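You operate a simulated robot arm through the tools that you are given. There is no shell and no other tool.

Carry out the task below with a simulated robot arm. There is one attempt and no reset: what you move stays moved.

TASK
Clean the blue dripper in the sonic bath on long.
Fine: let the bath run to its end; rinse the dripper and put it back on its own spot.

Only the result counts: the job must be done as asked and must still hold three seconds after the hand-in. Knocking over, shifting, dropping, spilling or breaking anything else fails it.

THE ROBOT
A 6-joint arm with a two-finger parallel gripper, fixed in place. Base frame: the origin is at the foot of the arm, x ahead of it, y to its left, z up; the work surface is at about z = 0.003. Lengths are in m, angles in rad, forces in N, time in s.
With the tool pointing down near the work surface it reaches from about 0.14 to 0.58 m from the base axis. Its first joint turns from -1.152 to 1.152 rad. Payload 2.1 kg.
Tool frame: the origin (TCP) lies between the finger pads and is the grasp point; the fingertips stand 0.03 m ahead of it; z points along the fingers, y is the line along which they close. Largest opening 0.094 m; finger width 0.028, thickness 0.01; the body of the gripper, 0.05 by 0.096 m, starts 0.055 m behind the TCP.
Orientation is that of the tool frame in the base frame, as a unit quaternion [x, y, z, w]. With the fingers straight down and closing along the base's y, the tool's x points along the base's -x, its y along +y and its z along -z.

THE INTERFACE
- The arm moves only by the tool jog_arm. Its argument "increments" is a list of rows, each an object of numbers (a shift or turn left out is 0, a gripper value left out holds the last): "x", "y", "z": the shift along the tool's x, y, z in units of 200 mm (1.0 is 200 mm); "rx", "ry", "rz": the turn, a rotation vector about the tool's x, y, z in units of 120 degrees (1.0 is 120 degrees); "claw": the opening, from 0 (shut) to 1 (fully open). In form: [{"x": .., "y": .., "z": .., "rx": .., "ry": .., "rz": .., "claw": ..}, ...]. A call has 1 to 20 rows; each row is the pose to reach, as a shift and turn from the pose commanded when the call began, along the tool's axes at that moment. A call with a number of a shift or a turn outside -1 to 1 is refused whole. A row lasts 0.2 s, in which the tool goes at most 0.05 m and 0.15 rad; a call with a longer step from one row to the next is refused whole, and so is a gripper value outside its range. A pose out of reach is approached as far as the arm can. The call stops where the force on the tool passes 40 N (or 10 N more than at its start, if that is more) or the arm is blocked; 0.2 s more then pass. Each finger travels about 0.072 m/s and halts on what it meets, pressing with about 23 N; the grip force reading is that of the motor and also rises with nothing between the fingers. The clock runs only during rows and for 0.2 s after the last one: add rows that repeat a pose to give the fingers time. The reply holds the time, the measured pose of the TCP, the force on the tool along the base axes, the opening and the grip force, in the units named above and with some noise, with the torque about the TCP (base axes, N m) and any sound that the robot's microphone picked up, and new pictures: "pictures" is both (left out), scene, wrist or none.
- Cameras (640 x 400 px; columns grow to the right, rows downward): "scene" is fixed at [0.0644, -0.3754, 0.4949]; the picture's right is [0.71, -0.70, 0.00], its down [-0.33, -0.34, -0.88] and it looks along [0.62, 0.63, -0.47] (base axes); focal length 308 px, centre (320, 200). "wrist" rides on the gripper at [0.076, 0.014, -0.102] in the tool frame; the picture's right is [-0.18, 0.98, 0.00], its down [-0.75, -0.14, -0.64] and it looks along [-0.63, -0.12, 0.77] (tool axes); focal length 243 px, centre (320, 200). There is no depth. A picture from a camera that has moved, and an enlarged one, comes with that camera's place and axes in the base frame and with its lens.
- enlarge(camera, box): a new picture of the part [left, top, right, bottom] of that camera's present view, enlarged. It takes no simulated time.
- finish_job(): hands the job in; it is judged then, once.

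Places have to be worked out from the pictures, the camera data and where the tool is seen. Open the gripper and draw the arm clear of the work before you hand the job in, unless the task says otherwise.

The tools are called after "Call:" as a command line: name --argument value ..., lists and objects as JSON in quotes. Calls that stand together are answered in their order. jog_arm: Moves the arm, as the interface text tells. Its arguments: {"type":"object","properties":{"increments":{"type":"array"},"pictures":{"type":"string","enum":["both","scene","wrist","none"]}},"required":["increments"]} The other tools are called the same way: enlarge (camera, box) takes an enlarged picture of a part of a camera's view; finish_job () hands the job in.

At the start:

```text
t: 0.0
tcp_pos: [0.2855, -0.1294, 0.3476]
tcp_rot: [-0.001, 1.0, 0.001, 0.0]
force: [-0.1, -0.5, 1.1]
wrist_torque: [-0.03, -0.01, -0.01]
opening: 0.094
grip_force: 0.1
```

scene: 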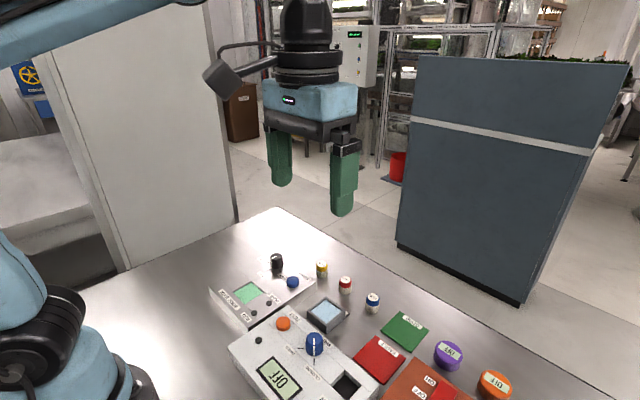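
wrist: 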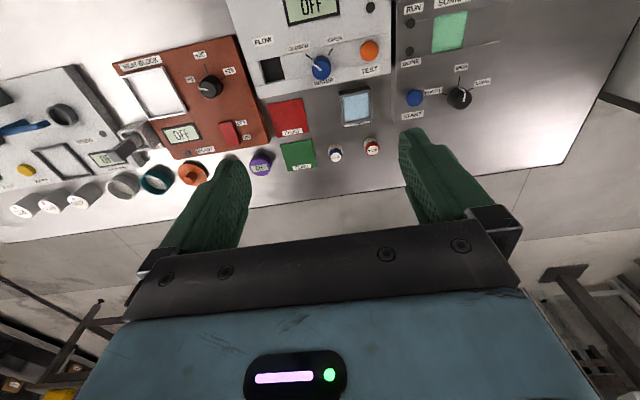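

I start by looking closely at both views to identify the instruments and objects.

Call:
enlarge --camera "scene" --box '[200, 230, 360, 330]'

Call:
enlarge --camera "scene" --box '[220, 280, 412, 400]'

Call:
enlarge --camera "scene" --box '[340, 290, 516, 400]'

Call:
enlarge --camera "wrist" --box '[330, 0, 522, 120]'

Call:
enlarge --camera "wrist" --box '[220, 0, 412, 120]'

Call:
enlarge --camera "wrist" --box '[220, 80, 412, 200]'

Call:
enlarge --camera "wrist" --box '[0, 40, 272, 210]'

```text
4.00 times, centred on (280, 280) of scene
camera zoom: at [0.0644, -0.3754, 0.4949], right [0.71, -0.7, 0.0], down [-0.33, -0.34, -0.88], along [0.62, 0.63, -0.47], focal length 1234 px, centre (480, -120)
```

zoom: 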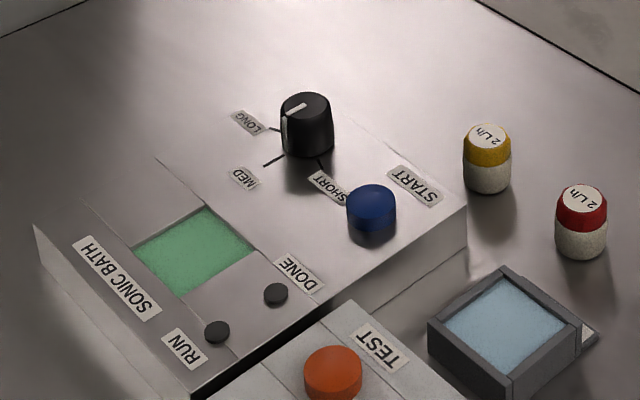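

```text
3.33 times, centred on (316, 340) of scene
camera zoom: at [0.0644, -0.3754, 0.4949], right [0.71, -0.7, 0.0], down [-0.33, -0.34, -0.88], along [0.62, 0.63, -0.47], focal length 1028 px, centre (333, -267)
```

zoom: 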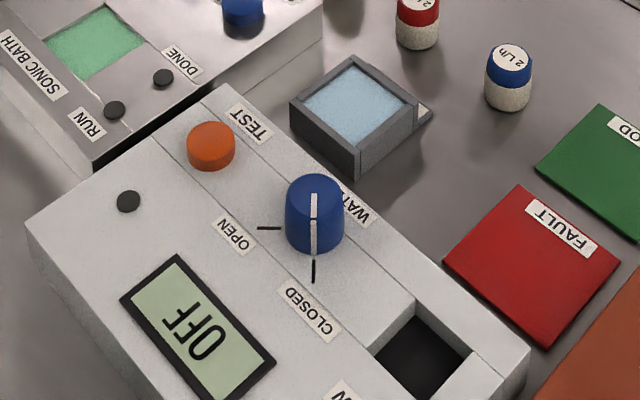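

```text
3.64 times, centred on (428, 345) of scene
camera zoom: at [0.0644, -0.3754, 0.4949], right [0.71, -0.7, 0.0], down [-0.33, -0.34, -0.88], along [0.62, 0.63, -0.47], focal length 1121 px, centre (-73, -327)
```

zoom: 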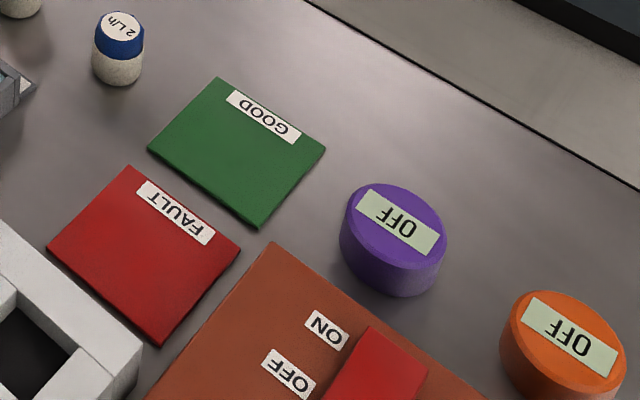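

```text
3.33 times, centred on (426, 60) of wrist
camera zoom: at [0.2112, -0.1156, 0.4489], right [0.18, 0.98, 0.0], down [0.75, -0.14, 0.64], along [0.63, -0.12, -0.77], focal length 809 px, centre (-33, 667)
```

zoom: 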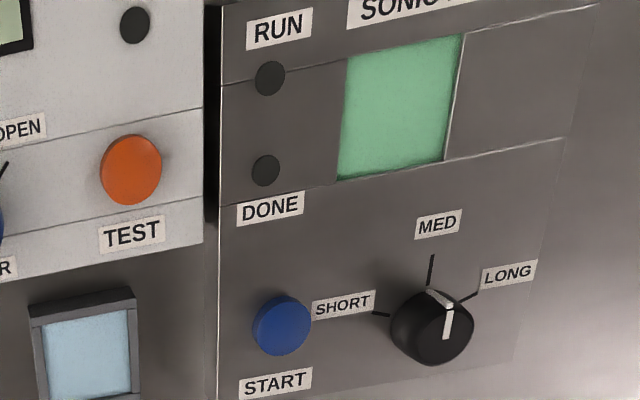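

```text
3.33 times, centred on (316, 60) of wrist
camera zoom: at [0.2112, -0.1156, 0.4489], right [0.18, 0.98, 0.0], down [0.75, -0.14, 0.64], along [0.63, -0.12, -0.77], focal length 809 px, centre (333, 667)
```

zoom: 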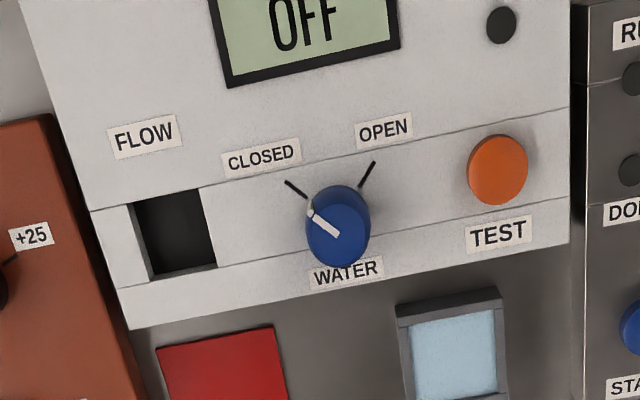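

```text
3.33 times, centred on (316, 140) of wrist
camera zoom: at [0.2112, -0.1156, 0.4489], right [0.18, 0.98, 0.0], down [0.75, -0.14, 0.64], along [0.63, -0.12, -0.77], focal length 809 px, centre (333, 400)
```

zoom: 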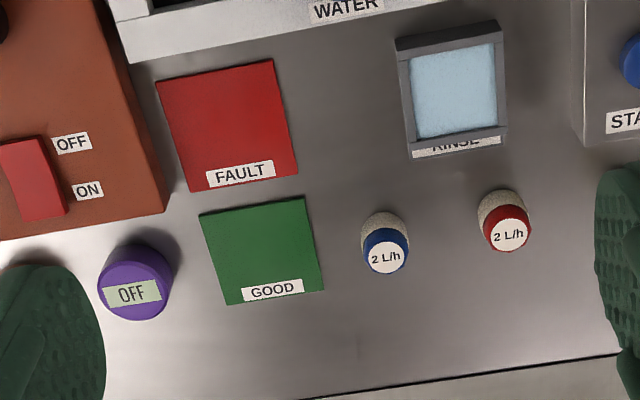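

```text
2.35 times, centred on (136, 125) of wrist
camera zoom: at [0.2112, -0.1156, 0.4489], right [0.18, 0.98, 0.0], down [0.75, -0.14, 0.64], along [0.63, -0.12, -0.77], focal length 571 px, centre (753, 376)
```

zoom: 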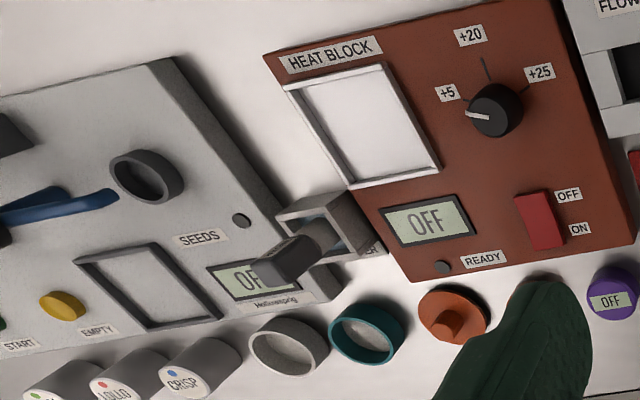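

The blue-capped dripper is near (0.45, -0.13), the sonic bath is around y≈+0.05 and the RINSE pot is in between. I'll move the wrist camera closer to the sonic bath to read its dial and work out its geometry.

Call:
jog_arm --increments '[{"y": 0.18, "z": 0.08}, {"y": 0.36, "z": 0.16}, {"y": 0.54, "z": 0.24}, {"y": 0.72, "z": 0.32}, {"y": 0.9, "z": 0.4}, {"y": 0.9, "z": 0.4}]'

```text
t: 1.4
tcp_pos: [0.2874, 0.0514, 0.2702]
tcp_rot: [0.0, 1.0, 0.001, 0.0]
force: [-0.4, 0.2, -0.1]
wrist_torque: [-0.01, 0.01, -0.01]
opening: 0.0939
grip_force: 0.0
camera wrist: at [0.2106, 0.0652, 0.3712], right [0.18, 0.98, 0.0], down [0.75, -0.14, 0.64], along [0.63, -0.12, -0.77], focal length 243 px, centre (320, 200)
```

scene: 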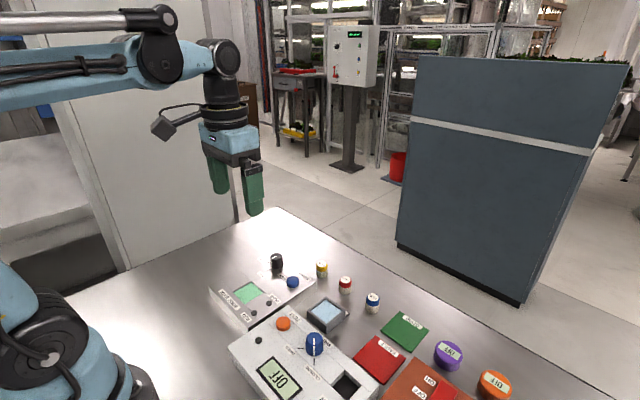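
wrist: 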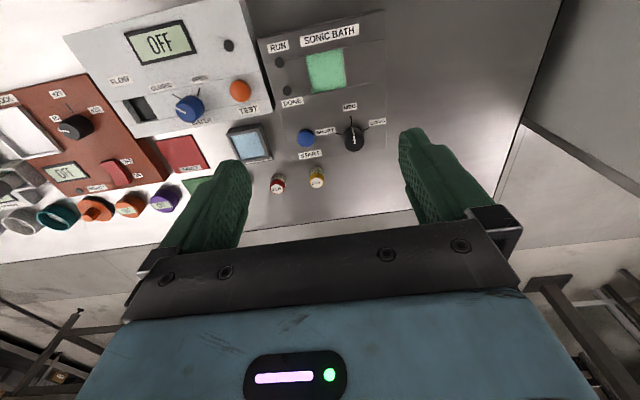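

The bath is now centred in the wrist view; I'll enlarge it to read the dial and measure things.

Call:
enlarge --camera "wrist" --box '[260, 10, 420, 110]'

Call:
enlarge --camera "wrist" --box '[280, 90, 408, 170]'

Call:
enlarge --camera "wrist" --box '[220, 110, 348, 190]'

Call:
enlarge --camera "scene" --box '[256, 240, 320, 280]'

```text
4.00 times, centred on (340, 60) of wrist
camera zoom: at [0.2106, 0.0652, 0.3712], right [0.18, 0.98, 0.0], down [0.75, -0.14, 0.64], along [0.63, -0.12, -0.77], focal length 970 px, centre (240, 760)
```

zoom: 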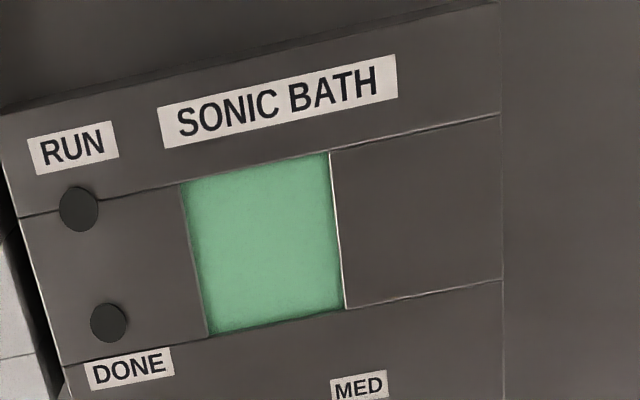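

```text
5.00 times, centred on (344, 130) of wrist
camera zoom: at [0.2106, 0.0652, 0.3712], right [0.18, 0.98, 0.0], down [0.75, -0.14, 0.64], along [0.63, -0.12, -0.77], focal length 1213 px, centre (200, 550)
```

zoom: 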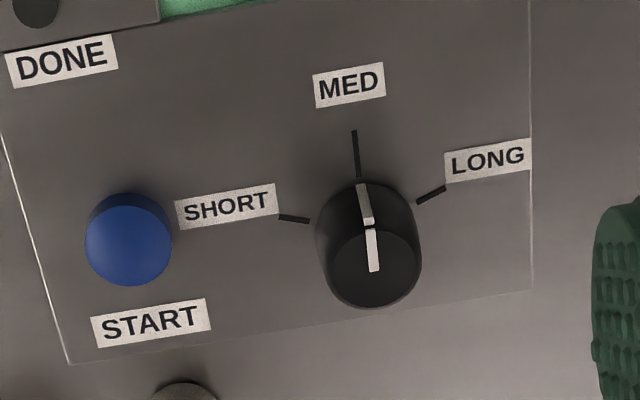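

```text
5.00 times, centred on (284, 150) of wrist
camera zoom: at [0.2106, 0.0652, 0.3712], right [0.18, 0.98, 0.0], down [0.75, -0.14, 0.64], along [0.63, -0.12, -0.77], focal length 1213 px, centre (500, 450)
```

zoom: 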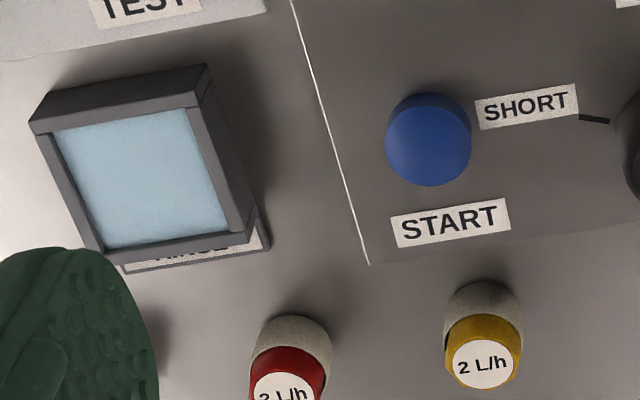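

```text
10.00 times, centred on (288, 260) of scene
camera zoom: at [0.0644, -0.3754, 0.4949], right [0.71, -0.7, 0.0], down [-0.33, -0.34, -0.88], along [0.62, 0.63, -0.47], focal length 3084 px, centre (640, -400)
```

zoom: 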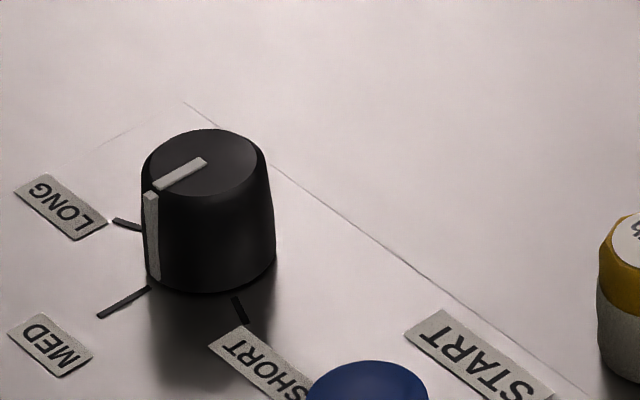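

The dial currently points to MED; LONG is about 70° clockwise (seen from above), with the knob centre near (0.376, 0.085). I'll move above it at z≈0.15 with a partly closed gripper for a closer view.

Call:
jog_arm --increments '[{"x": -0.15, "y": 0.055, "z": 0.15, "claw": 0.6}, {"x": -0.3, "y": 0.11, "z": 0.3, "claw": 0.6}, {"x": -0.44, "y": 0.165, "z": 0.45, "claw": 0.6}, {"x": -0.44, "y": 0.165, "z": 0.6, "claw": 0.6}, {"x": -0.44, "y": 0.165, "z": 0.6, "claw": 0.6}]'

Call:
enlarge --camera "wrist" --box '[220, 60, 420, 185]'

Call:
enlarge --camera "scene" --box '[230, 200, 358, 280]'

```text
t: 2.6
tcp_pos: [0.375, 0.0839, 0.1483]
tcp_rot: [0.0, 1.0, 0.001, 0.001]
force: [0.7, 0.1, -0.1]
wrist_torque: [0.01, 0.02, 0.01]
opening: 0.0563
grip_force: 0.0
camera wrist: at [0.2996, 0.0984, 0.2492], right [0.18, 0.98, 0.0], down [0.75, -0.14, 0.64], along [0.63, -0.12, -0.77], focal length 243 px, centre (320, 200)
```

scene: 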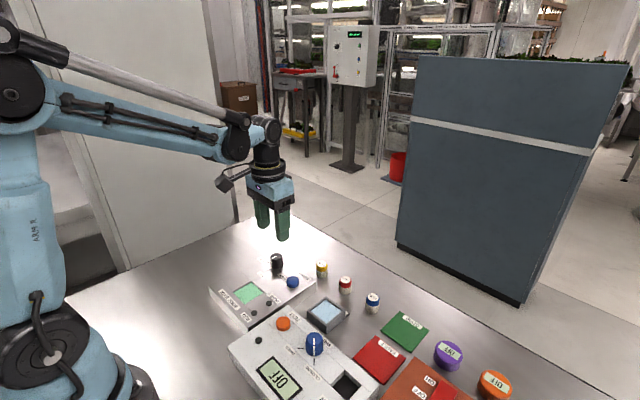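
wrist: 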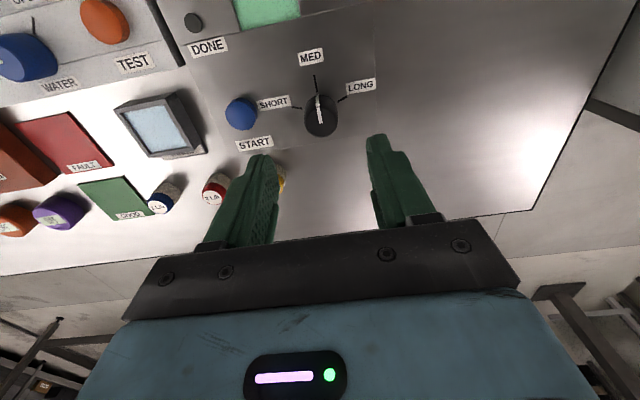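

```text
3.20 times, centred on (320, 122) of wrist
camera zoom: at [0.2996, 0.0984, 0.2492], right [0.18, 0.98, 0.0], down [0.75, -0.14, 0.64], along [0.63, -0.12, -0.77], focal length 776 px, centre (320, 448)
```

zoom: 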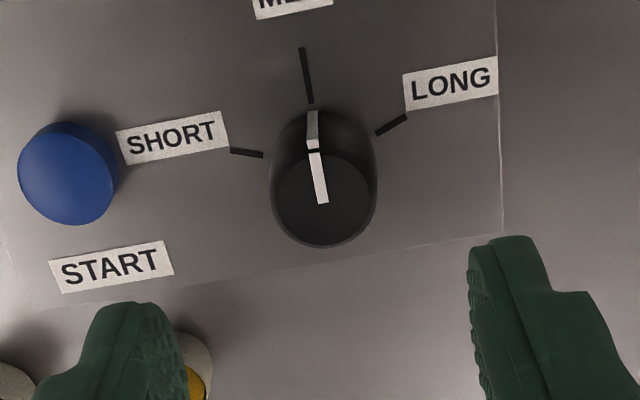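

```text
5.00 times, centred on (294, 240) of scene
camera zoom: at [0.0644, -0.3754, 0.4949], right [0.71, -0.7, 0.0], down [-0.33, -0.34, -0.88], along [0.62, 0.63, -0.47], focal length 1542 px, centre (450, 0)
```

zoom: 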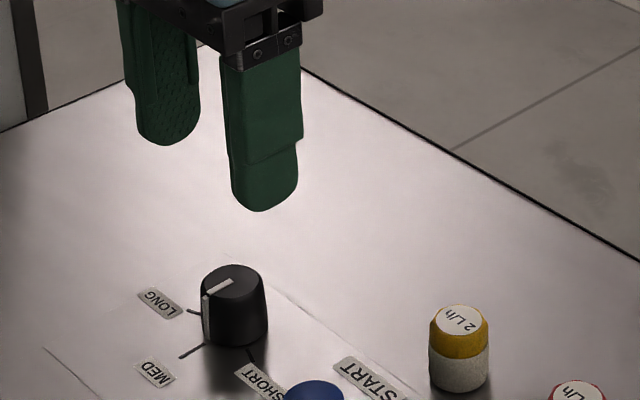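

Two wrist views triangulate the knob axis at about (0.379, 0.0845), panel at z≈0.024 and knob top at z≈0.05. I pre-rotate the hand −35° and descend around the knob with the fingers still open.

Call:
jog_arm --increments '[{"x": -0.02, "y": 0.003, "z": 0.05, "rz": -0.0583}, {"x": -0.02, "y": 0.003, "z": 0.1, "rz": -0.1167}, {"x": -0.02, "y": 0.003, "z": 0.15, "rz": -0.175}, {"x": -0.02, "y": 0.003, "z": 0.2, "rz": -0.2333}, {"x": -0.02, "y": 0.003, "z": 0.25, "rz": -0.2917}, {"x": -0.02, "y": 0.003, "z": 0.33, "rz": -0.2917}, {"x": -0.02, "y": 0.003, "z": 0.38, "rz": -0.2917}, {"x": -0.02, "y": 0.003, "z": 0.43, "rz": -0.2917}, {"x": -0.02, "y": 0.003, "z": 0.43, "rz": -0.2917}]'

Call:
enlarge --camera "scene" --box '[230, 220, 326, 280]'

```text
t: 4.6
tcp_pos: [0.3777, 0.0836, 0.0612]
tcp_rot: [-0.301, 0.954, 0.0, 0.001]
force: [0.2, -0.2, -0.7]
wrist_torque: [-0.02, 0.0, 0.01]
opening: 0.0565
grip_force: 0.1
camera wrist: at [0.3087, 0.0513, 0.163], right [-0.41, 0.91, 0.0], down [0.7, 0.32, 0.64], along [0.59, 0.27, -0.77], focal length 243 px, centre (320, 200)
```

scene: 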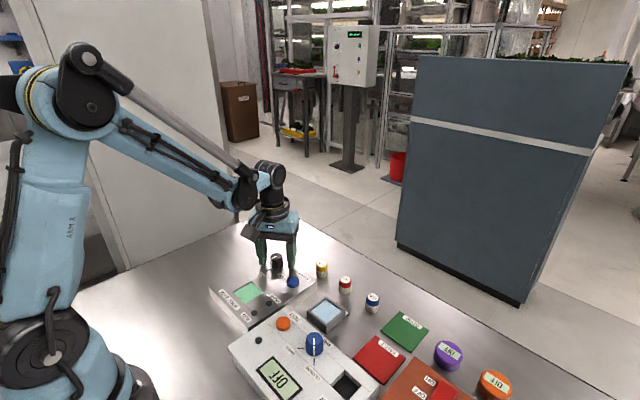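
wrist: 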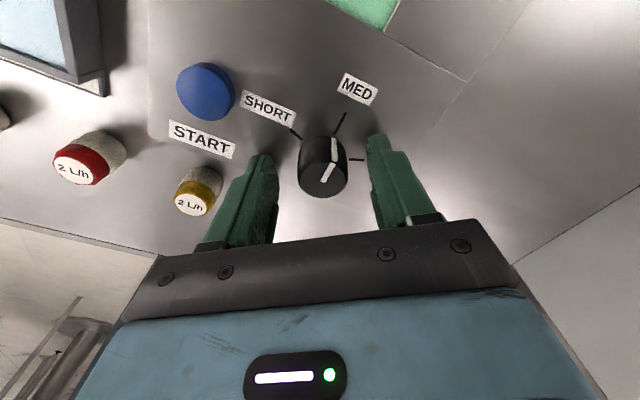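

```text
6.67 times, centred on (278, 250) of scene
camera zoom: at [0.0644, -0.3754, 0.4949], right [0.71, -0.7, 0.0], down [-0.33, -0.34, -0.88], along [0.62, 0.63, -0.47], focal length 2056 px, centre (600, -133)
```

zoom: 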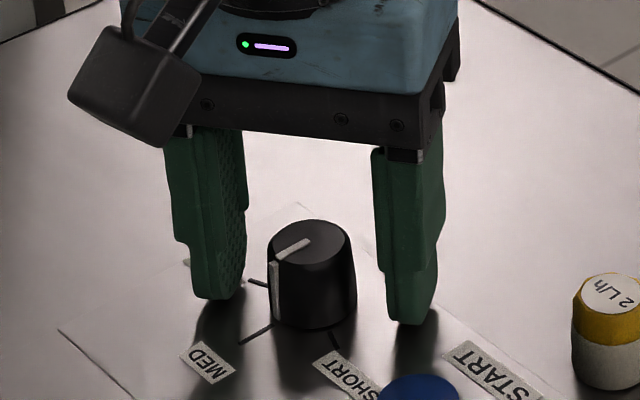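

The knob is centred between the pads. I close on it and turn +70° to LONG.

Call:
jog_arm --increments '[{"claw": 0.2}, {"claw": 0.2}, {"claw": 0.2}, {"claw": 0.2, "rz": 0.0583}, {"claw": 0.2, "rz": 0.1167}, {"claw": 0.2, "rz": 0.175}, {"claw": 0.2, "rz": 0.2333}, {"claw": 0.2, "rz": 0.2917}, {"claw": 0.2, "rz": 0.35}, {"claw": 0.2, "rz": 0.4083}, {"claw": 0.2, "rz": 0.4667}, {"claw": 0.2, "rz": 0.525}, {"claw": 0.2, "rz": 0.5833}, {"claw": 0.2, "rz": 0.5833}, {"claw": 0.2, "rz": 0.5833}]'

Call:
enlarge --camera "wrist" --box '[240, 60, 400, 220]'

Call:
enlarge --camera "scene" --box '[230, 220, 326, 280]'

```text
t: 7.8
tcp_pos: [0.3786, 0.0841, 0.0615]
tcp_rot: [0.301, 0.954, 0.002, -0.002]
force: [-20.4, 12.6, -6.7]
wrist_torque: [0.23, 0.43, 0.41]
opening: 0.0288
grip_force: 45.4
camera wrist: at [0.3256, 0.1392, 0.1633], right [0.71, 0.7, 0.0], down [0.54, -0.55, 0.64], along [0.45, -0.46, -0.77], focal length 243 px, centre (320, 200)
```

scene: 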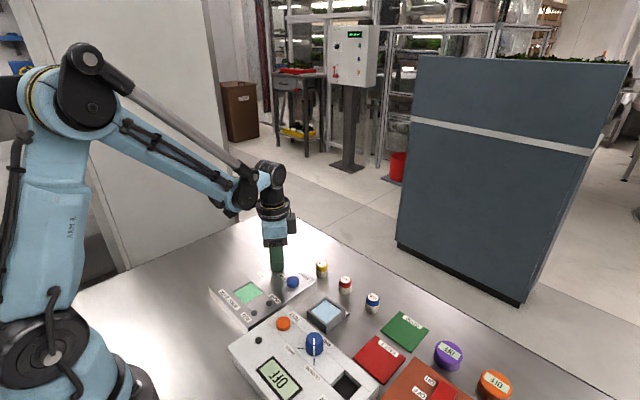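
wrist: 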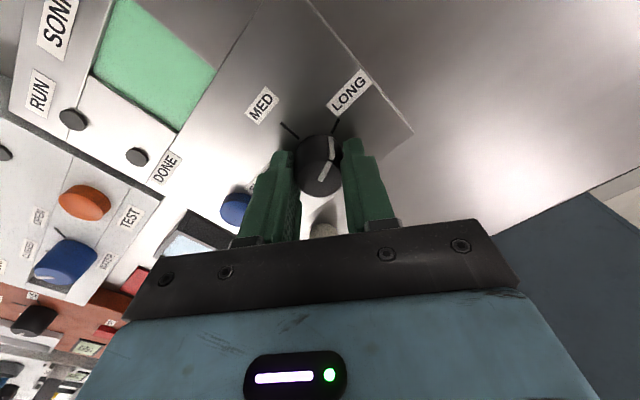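

```text
2.50 times, centred on (320, 140) of wrist
camera zoom: at [0.3256, 0.1392, 0.1633], right [0.71, 0.7, 0.0], down [0.54, -0.55, 0.64], along [0.45, -0.46, -0.77], focal length 606 px, centre (320, 350)
```

zoom: 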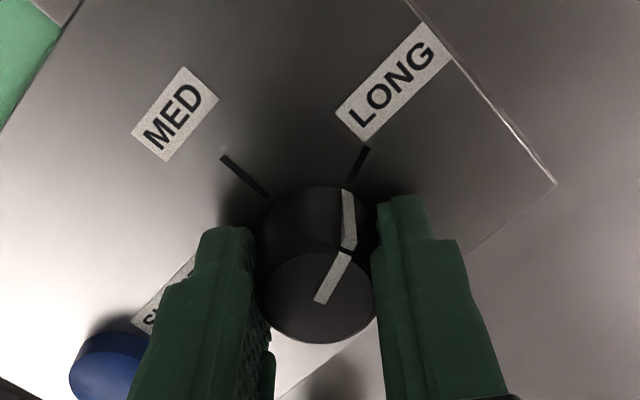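

```text
6.67 times, centred on (278, 250) of scene
camera zoom: at [0.0645, -0.3754, 0.4949], right [0.71, -0.7, 0.0], down [-0.33, -0.34, -0.88], along [0.62, 0.63, -0.47], focal length 2056 px, centre (600, -133)
```

zoom: 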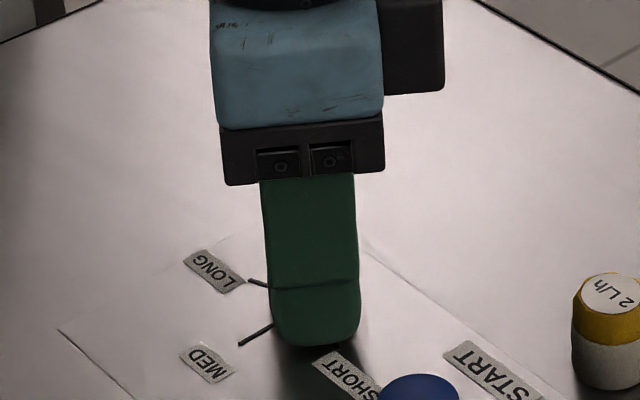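

The pointer now appears to aim at the LONG tick. I open, back off upward and straighten the hand to verify.

Call:
jog_arm --increments '[{"claw": 0.6}, {"claw": 0.6}, {"claw": 0.6}, {"z": -0.1, "claw": 0.6}, {"z": -0.25, "claw": 0.6}, {"z": -0.4, "rz": -0.0583}, {"z": -0.45, "rz": -0.1167}, {"z": -0.45, "rz": -0.175}, {"z": -0.45, "rz": -0.2333}, {"z": -0.45, "rz": -0.2917}, {"z": -0.45, "rz": -0.2917}]'

Call:
enlarge --camera "wrist" --box '[220, 60, 420, 185]'

Call:
enlarge --camera "scene" --box '[240, 235, 320, 285]'

```text
t: 10.2
tcp_pos: [0.3791, 0.0841, 0.1522]
tcp_rot: [-0.001, 1.0, 0.001, 0.001]
force: [-0.2, 0.2, 0.6]
wrist_torque: [0.02, -0.01, 0.01]
opening: 0.0563
grip_force: 0.1
camera wrist: at [0.3036, 0.098, 0.2536], right [0.18, 0.98, 0.0], down [0.75, -0.14, 0.64], along [0.63, -0.12, -0.77], focal length 243 px, centre (320, 200)
```

scene: 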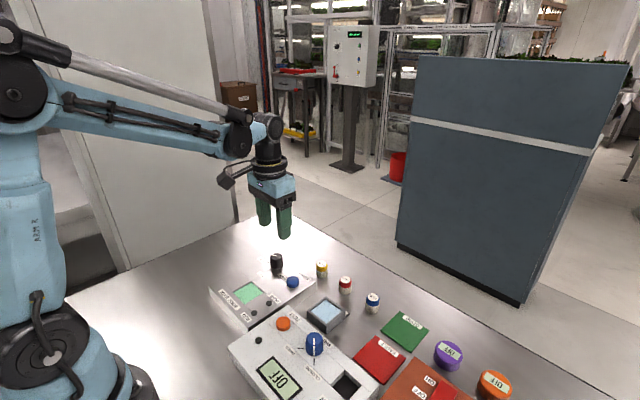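
wrist: 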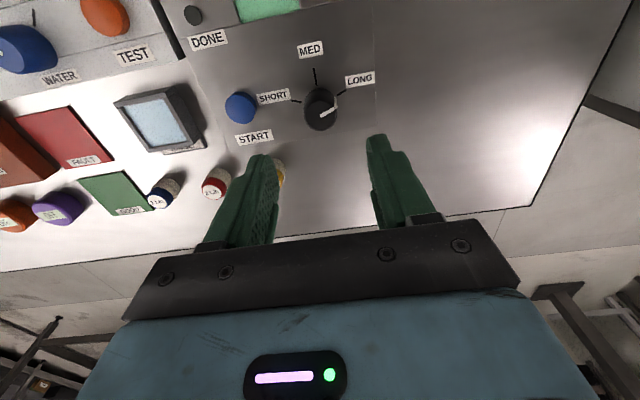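

```text
3.20 times, centred on (320, 122) of wrist
camera zoom: at [0.3036, 0.098, 0.2536], right [0.18, 0.98, 0.0], down [0.75, -0.14, 0.64], along [0.63, -0.12, -0.77], focal length 776 px, centre (320, 448)
```

zoom: 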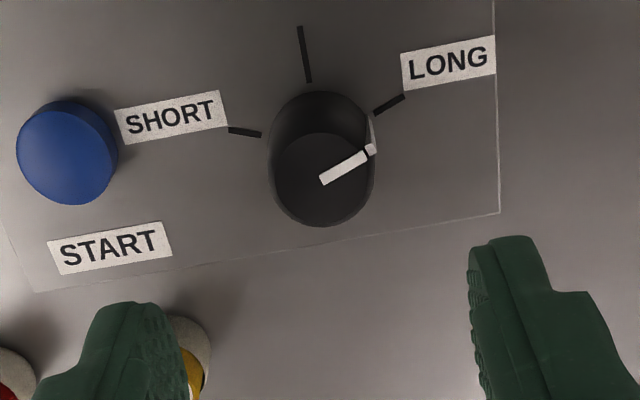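

```text
8.00 times, centred on (280, 260) of scene
camera zoom: at [0.0644, -0.3754, 0.4949], right [0.71, -0.7, 0.0], down [-0.33, -0.34, -0.88], along [0.62, 0.63, -0.47], focal length 2467 px, centre (640, -280)
```

zoom: 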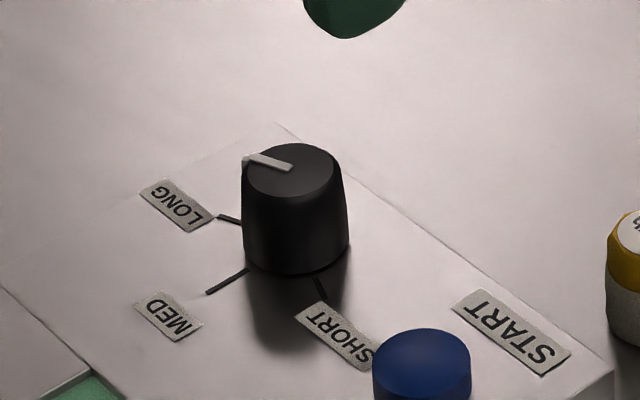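

The pointer is parallel to the LONG tick. Now I move over toward the blue dripper for a closer view.

Call:
jog_arm --increments '[{"y": -0.2, "x": -0.04, "claw": 0.6}, {"y": -0.4, "x": -0.08}, {"y": -0.6, "x": -0.12}, {"y": -0.8, "x": -0.16}, {"y": -1.0, "x": -0.2}, {"y": -1.0, "x": -0.2}]'

Call:
enlarge --camera "wrist" --box '[220, 60, 420, 185]'

Call:
enlarge --camera "scene" --box '[300, 250, 396, 310]'

```text
t: 11.6
tcp_pos: [0.4181, -0.1132, 0.1507]
tcp_rot: [0.0, 1.0, 0.001, 0.0]
force: [0.5, -0.8, -0.1]
wrist_torque: [0.01, -0.01, 0.01]
opening: 0.0564
grip_force: 0.0
camera wrist: at [0.3424, -0.0992, 0.2523], right [0.18, 0.98, 0.0], down [0.75, -0.14, 0.64], along [0.63, -0.12, -0.77], focal length 243 px, centre (320, 200)
```

scene: 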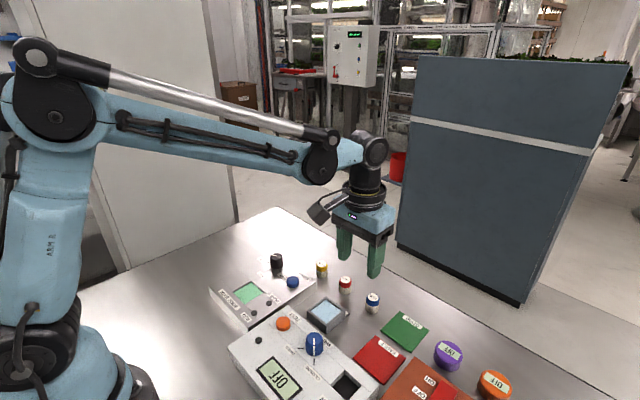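
wrist: 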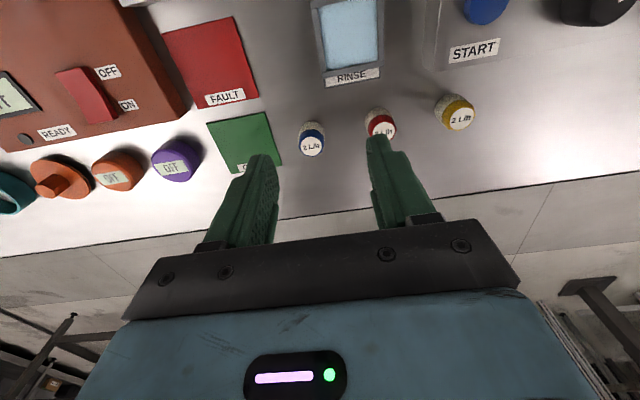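

```text
3.20 times, centred on (320, 122) of wrist
camera zoom: at [0.3424, -0.0992, 0.2523], right [0.18, 0.98, 0.0], down [0.75, -0.14, 0.64], along [0.63, -0.12, -0.77], focal length 776 px, centre (320, 448)
```

zoom: 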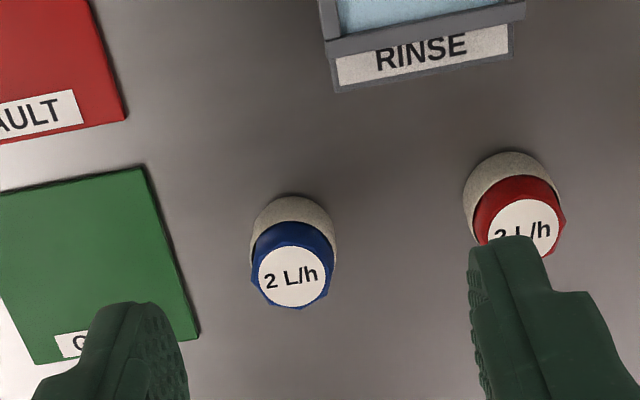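

```text
6.67 times, centred on (348, 280) of scene
camera zoom: at [0.0644, -0.3754, 0.4949], right [0.71, -0.7, 0.0], down [-0.33, -0.34, -0.88], along [0.62, 0.63, -0.47], focal length 2056 px, centre (133, -333)
```

zoom: 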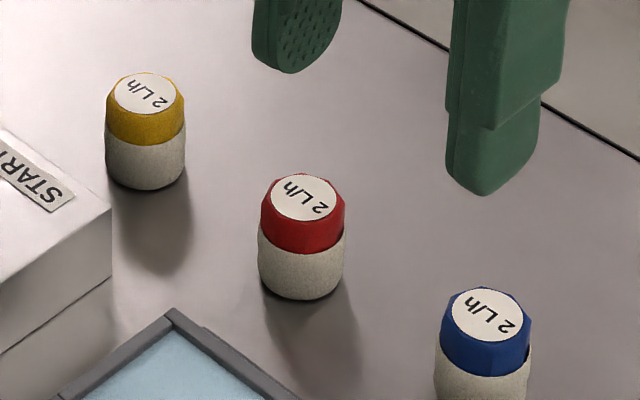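

Blue dripper is at about (0.451, -0.128), roughly 0.031 tall and 0.026 in diameter. I'll move straight above it with the fingertips still clear to refine alignment and height.

Call:
jog_arm --increments '[{"x": -0.08, "y": -0.037, "z": 0.1, "claw": 0.6}, {"x": -0.165, "y": -0.074, "z": 0.2}, {"x": -0.165, "y": -0.074, "z": 0.3}, {"x": -0.165, "y": -0.074, "z": 0.35}, {"x": -0.165, "y": -0.074, "z": 0.35}]'

Call:
enlarge --camera "wrist" --box '[220, 85, 420, 210]'

Call:
enlarge --camera "scene" --box '[332, 265, 412, 315]'

```text
t: 12.8
tcp_pos: [0.4512, -0.1313, 0.0806]
tcp_rot: [0.001, 1.0, 0.001, 0.001]
force: [0.1, 0.2, 1.3]
wrist_torque: [-0.01, 0.0, 0.02]
opening: 0.0566
grip_force: 0.0
camera wrist: at [0.3757, -0.1167, 0.1821], right [0.18, 0.98, 0.0], down [0.75, -0.14, 0.64], along [0.63, -0.12, -0.77], focal length 243 px, centre (320, 200)
```

scene: 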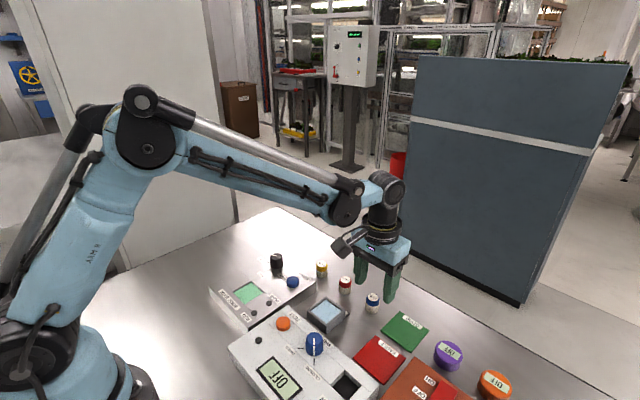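
wrist: 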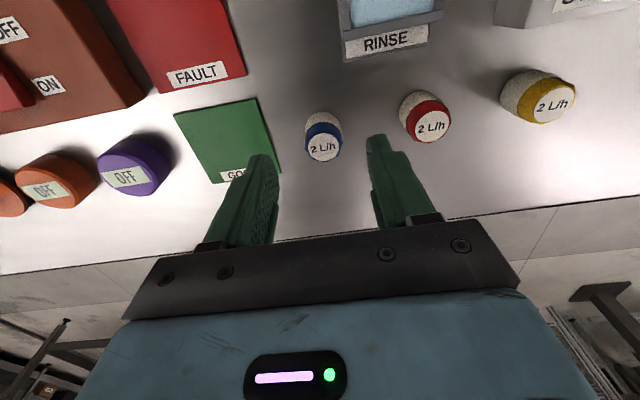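

```text
3.20 times, centred on (320, 148) of wrist
camera zoom: at [0.3757, -0.1167, 0.1821], right [0.18, 0.98, 0.0], down [0.75, -0.14, 0.64], along [0.63, -0.12, -0.77], focal length 776 px, centre (320, 368)
```

zoom: 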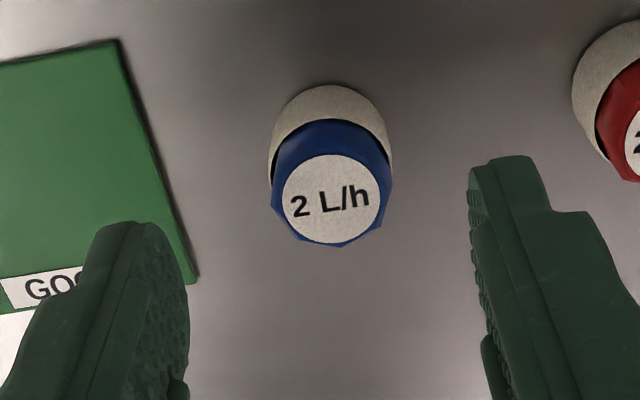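

```text
8.00 times, centred on (372, 290) of scene
camera zoom: at [0.0644, -0.3754, 0.4949], right [0.71, -0.7, 0.0], down [-0.33, -0.34, -0.88], along [0.62, 0.63, -0.47], focal length 2467 px, centre (-96, -520)
```

zoom: 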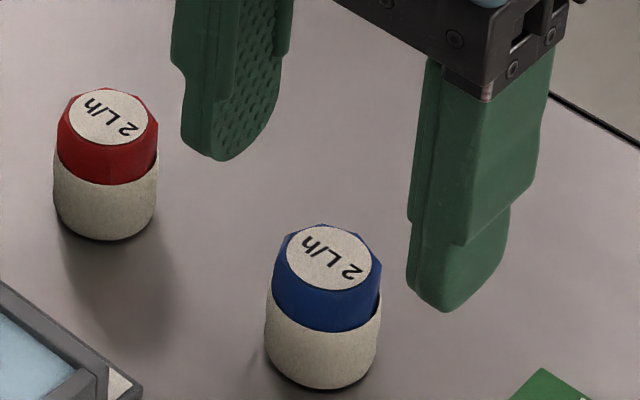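

Dripper sits ~2 mm to +y of the hand's centreline, top at z≈0.033. I shift by that, descend so the fingertips take only the cap (tips at z≈0.021), close, and check before lifting.

Call:
jog_arm --increments '[{"x": -0.004, "y": 0.011, "z": 0.05, "claw": 0.6}, {"x": -0.004, "y": 0.011, "z": 0.1}, {"x": -0.004, "y": 0.011, "z": 0.15}, {"x": -0.004, "y": 0.011, "z": 0.15}, {"x": -0.004, "y": 0.011, "z": 0.15, "claw": 0.2}, {"x": -0.004, "y": 0.011, "z": 0.15, "claw": 0.2}, {"x": -0.004, "y": 0.011, "z": 0.15, "claw": 0.2}, {"x": -0.004, "y": 0.011, "z": 0.15, "claw": 0.2}]'

Call:
enlarge --camera "wrist" --box '[220, 85, 420, 210]'

Call:
enlarge --camera "scene" --box '[332, 265, 412, 315]'

```text
t: 14.6
tcp_pos: [0.4532, -0.1298, 0.0529]
tcp_rot: [0.0, 1.0, 0.001, 0.0]
force: [-0.2, 1.1, 0.4]
wrist_torque: [0.02, 0.02, 0.0]
opening: 0.0248
grip_force: 22.3
camera wrist: at [0.3773, -0.1155, 0.1542], right [0.18, 0.98, 0.0], down [0.75, -0.14, 0.64], along [0.63, -0.12, -0.77], focal length 243 px, centre (320, 200)
```

scene: 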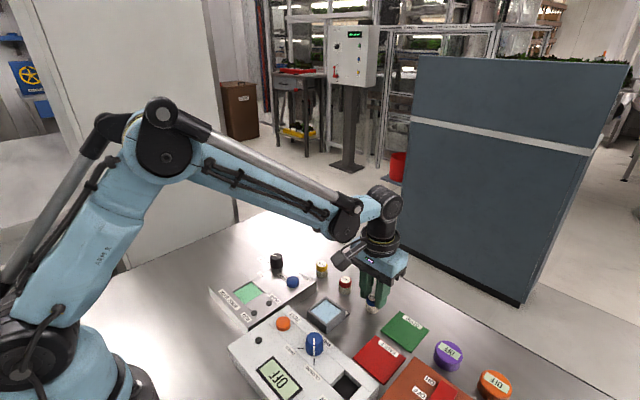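
wrist: 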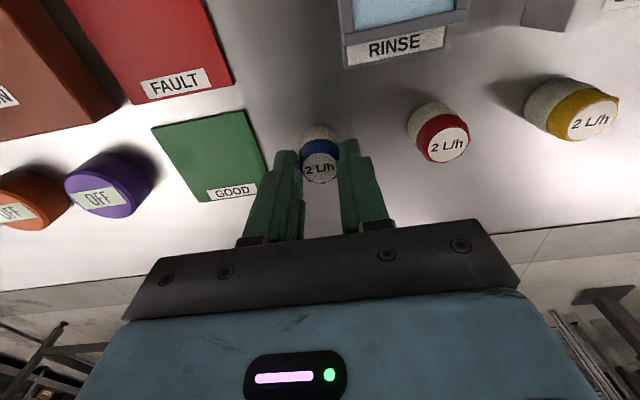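

```text
3.20 times, centred on (320, 148) of wrist
camera zoom: at [0.3773, -0.1155, 0.1542], right [0.18, 0.98, 0.0], down [0.75, -0.14, 0.64], along [0.63, -0.12, -0.77], focal length 776 px, centre (320, 368)
```

zoom: 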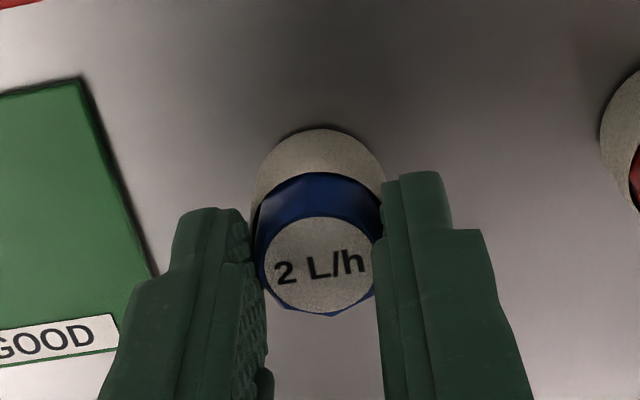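

```text
8.00 times, centred on (372, 290) of scene
camera zoom: at [0.0644, -0.3754, 0.4949], right [0.71, -0.7, 0.0], down [-0.33, -0.34, -0.88], along [0.62, 0.63, -0.47], focal length 2467 px, centre (-96, -520)
```

zoom: 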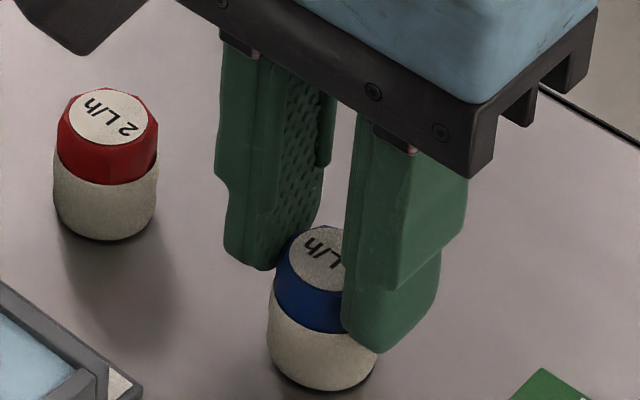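

The cap is firmly held (22 N, 24.8 mm). I lift 12 cm and carry the dripper over the bath basin, centre about (0.283, 0.060).

Call:
jog_arm --increments '[{"z": -0.1}, {"z": -0.25}, {"z": -0.4}, {"z": -0.55}, {"x": 0.14, "y": 0.157, "z": -0.6}, {"x": 0.28, "y": 0.313, "z": -0.6}, {"x": 0.42, "y": 0.47, "z": -0.6}, {"x": 0.56, "y": 0.627, "z": -0.6}, {"x": 0.7, "y": 0.783, "z": -0.6}, {"x": 0.84, "y": 0.94, "z": -0.6}, {"x": 0.84, "y": 0.94, "z": -0.6}, {"x": 0.84, "y": 0.94, "z": -0.45}, {"x": 0.84, "y": 0.94, "z": -0.35}, {"x": 0.84, "y": 0.94, "z": -0.35}]'

Call:
enlarge --camera "wrist" --box '[220, 65, 420, 190]'

Call:
enlarge --camera "scene" --box '[190, 240, 302, 310]'

```text
t: 17.6
tcp_pos: [0.2865, 0.0615, 0.1237]
tcp_rot: [0.0, 1.0, 0.0, 0.001]
force: [0.1, -0.5, -0.6]
wrist_torque: [0.03, -0.01, -0.05]
opening: 0.0251
grip_force: 22.1
camera wrist: at [0.2108, 0.0756, 0.2248], right [0.18, 0.98, 0.0], down [0.75, -0.14, 0.64], along [0.63, -0.12, -0.77], focal length 243 px, centre (320, 200)
```

scene: 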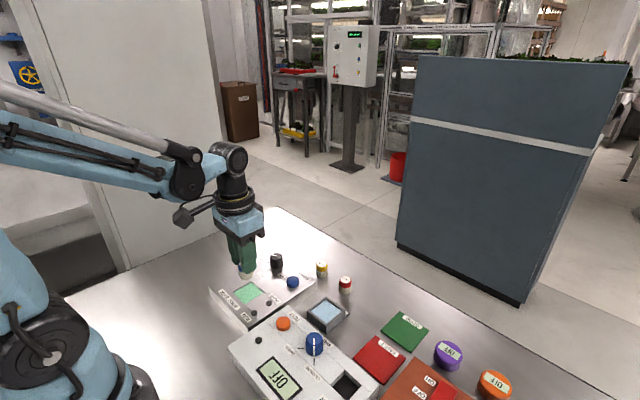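
wrist: 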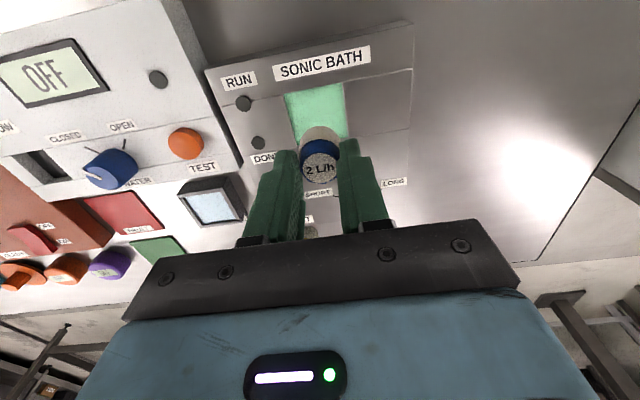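

```text
3.20 times, centred on (320, 128) of wrist
camera zoom: at [0.2108, 0.0756, 0.2248], right [0.18, 0.98, 0.0], down [0.75, -0.14, 0.64], along [0.63, -0.12, -0.77], focal length 776 px, centre (320, 432)
```

zoom: 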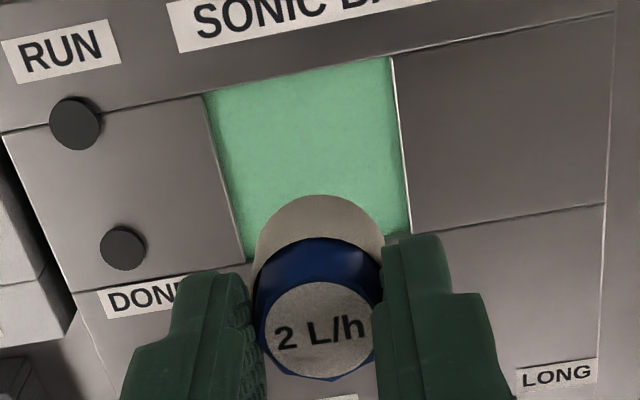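

```text
5.71 times, centred on (246, 275) of scene
camera zoom: at [0.0644, -0.3754, 0.4949], right [0.71, -0.7, 0.0], down [-0.33, -0.34, -0.88], along [0.62, 0.63, -0.47], focal length 1762 px, centre (743, -229)
```

zoom: 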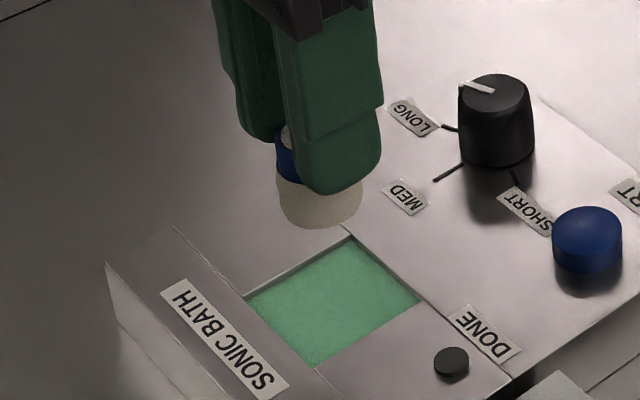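

The dripper hangs just about over the basin, whose rim I compute as x 0.263–0.309, y 0.036–0.083 (centre 0.286, 0.060). I shift ~1.5 mm in −y and lower until the dripper's bottom is just inside the rim.

Call:
jog_arm --increments '[{"y": -0.0075, "z": 0.08}, {"y": -0.0075, "z": 0.16}, {"y": -0.0075, "z": 0.22}, {"y": -0.0075, "z": 0.255}, {"y": -0.0075, "z": 0.255}]'

Call:
enlarge --camera "wrist" --box '[220, 65, 420, 190]'

Call:
enlarge --camera "scene" --box '[190, 240, 302, 310]'

```text
t: 18.8
tcp_pos: [0.2857, 0.0589, 0.0705]
tcp_rot: [0.0, 1.0, 0.001, 0.002]
force: [0.3, -0.6, -0.1]
wrist_torque: [0.02, -0.02, -0.03]
opening: 0.0249
grip_force: 23.1
camera wrist: at [0.21, 0.0725, 0.1723], right [0.18, 0.98, 0.0], down [0.75, -0.14, 0.64], along [0.63, -0.12, -0.77], focal length 243 px, centre (320, 200)
```

scene: 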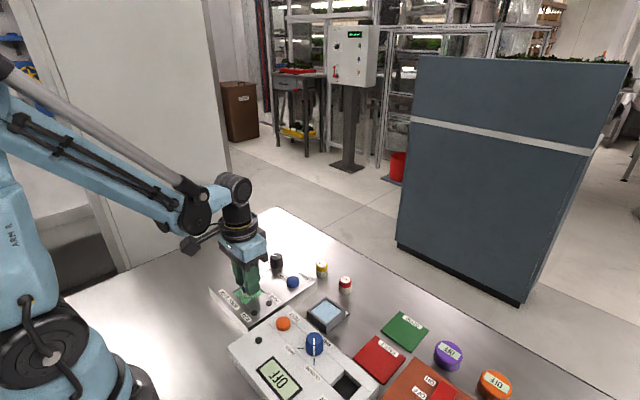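
wrist: 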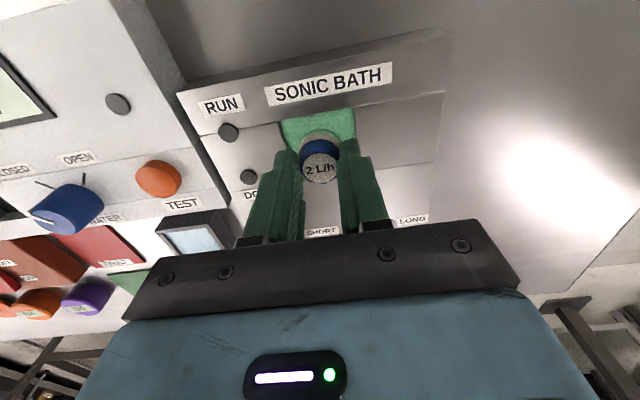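

```text
3.20 times, centred on (320, 128) of wrist
camera zoom: at [0.21, 0.0725, 0.1723], right [0.18, 0.98, 0.0], down [0.75, -0.14, 0.64], along [0.63, -0.12, -0.77], focal length 776 px, centre (320, 432)
```

zoom: 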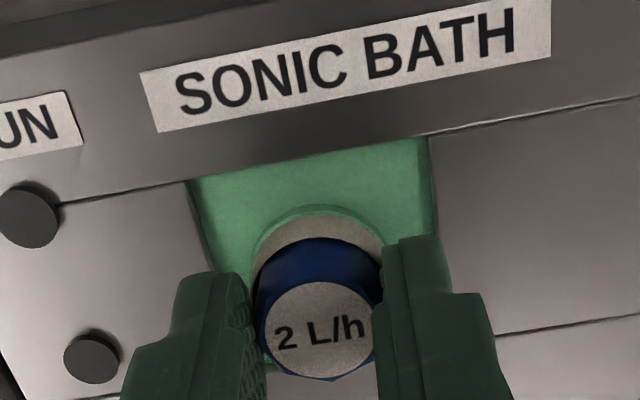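

```text
5.71 times, centred on (246, 275) of scene
camera zoom: at [0.0644, -0.3754, 0.4949], right [0.71, -0.7, 0.0], down [-0.33, -0.34, -0.88], along [0.62, 0.63, -0.47], focal length 1762 px, centre (743, -229)
```

zoom: 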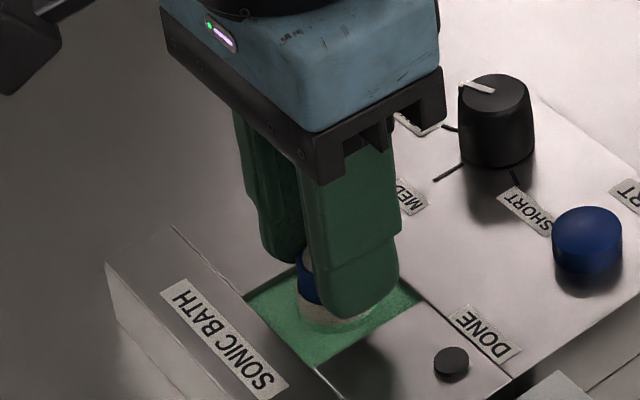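

The dripper's bottom is in the liquid and centred in the basin. I lower slowly in 1.5 mm steps, watching force for the floor.

Call:
jog_arm --increments '[{"z": 0.0075}, {"z": 0.015}, {"z": 0.0225}, {"z": 0.03}, {"z": 0.0375}, {"z": 0.045}, {"z": 0.0525}]' --pictures "none"

```text
t: 20.4
tcp_pos: [0.2849, 0.0595, 0.0596]
tcp_rot: [-0.001, 1.0, 0.0, 0.003]
force: [5.2, -5.5, 15.4]
wrist_torque: [-0.38, -0.04, 0.19]
opening: 0.0249
grip_force: 22.8
```

Force of 15 N upward: contact. I look whether it's the basin floor.

Call:
enlarge --camera "wrist" --box '[220, 65, 420, 190]'

Call:
enlarge --camera "scene" --box '[206, 250, 286, 300]'

```text
3.20 times, centred on (320, 128) of wrist
camera zoom: at [0.2094, 0.073, 0.1613], right [0.18, 0.98, 0.0], down [0.75, -0.14, 0.65], along [0.63, -0.12, -0.76], focal length 776 px, centre (320, 432)
```

zoom: 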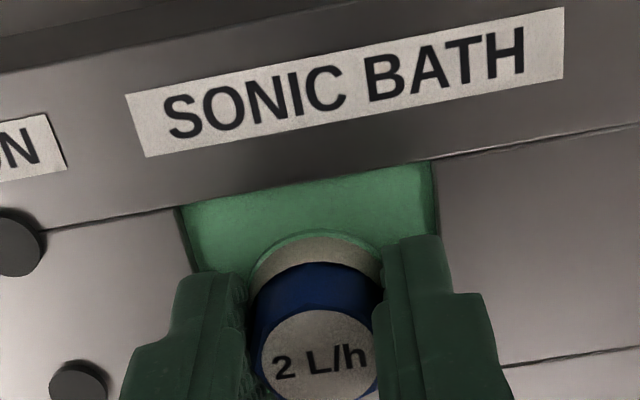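

```text
8.00 times, centred on (246, 275) of scene
camera zoom: at [0.0644, -0.3754, 0.4949], right [0.71, -0.7, 0.0], down [-0.33, -0.34, -0.88], along [0.62, 0.63, -0.47], focal length 2467 px, centre (912, -400)
```

zoom: 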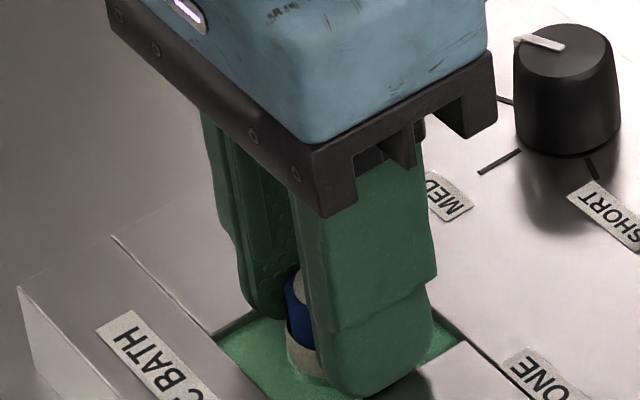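

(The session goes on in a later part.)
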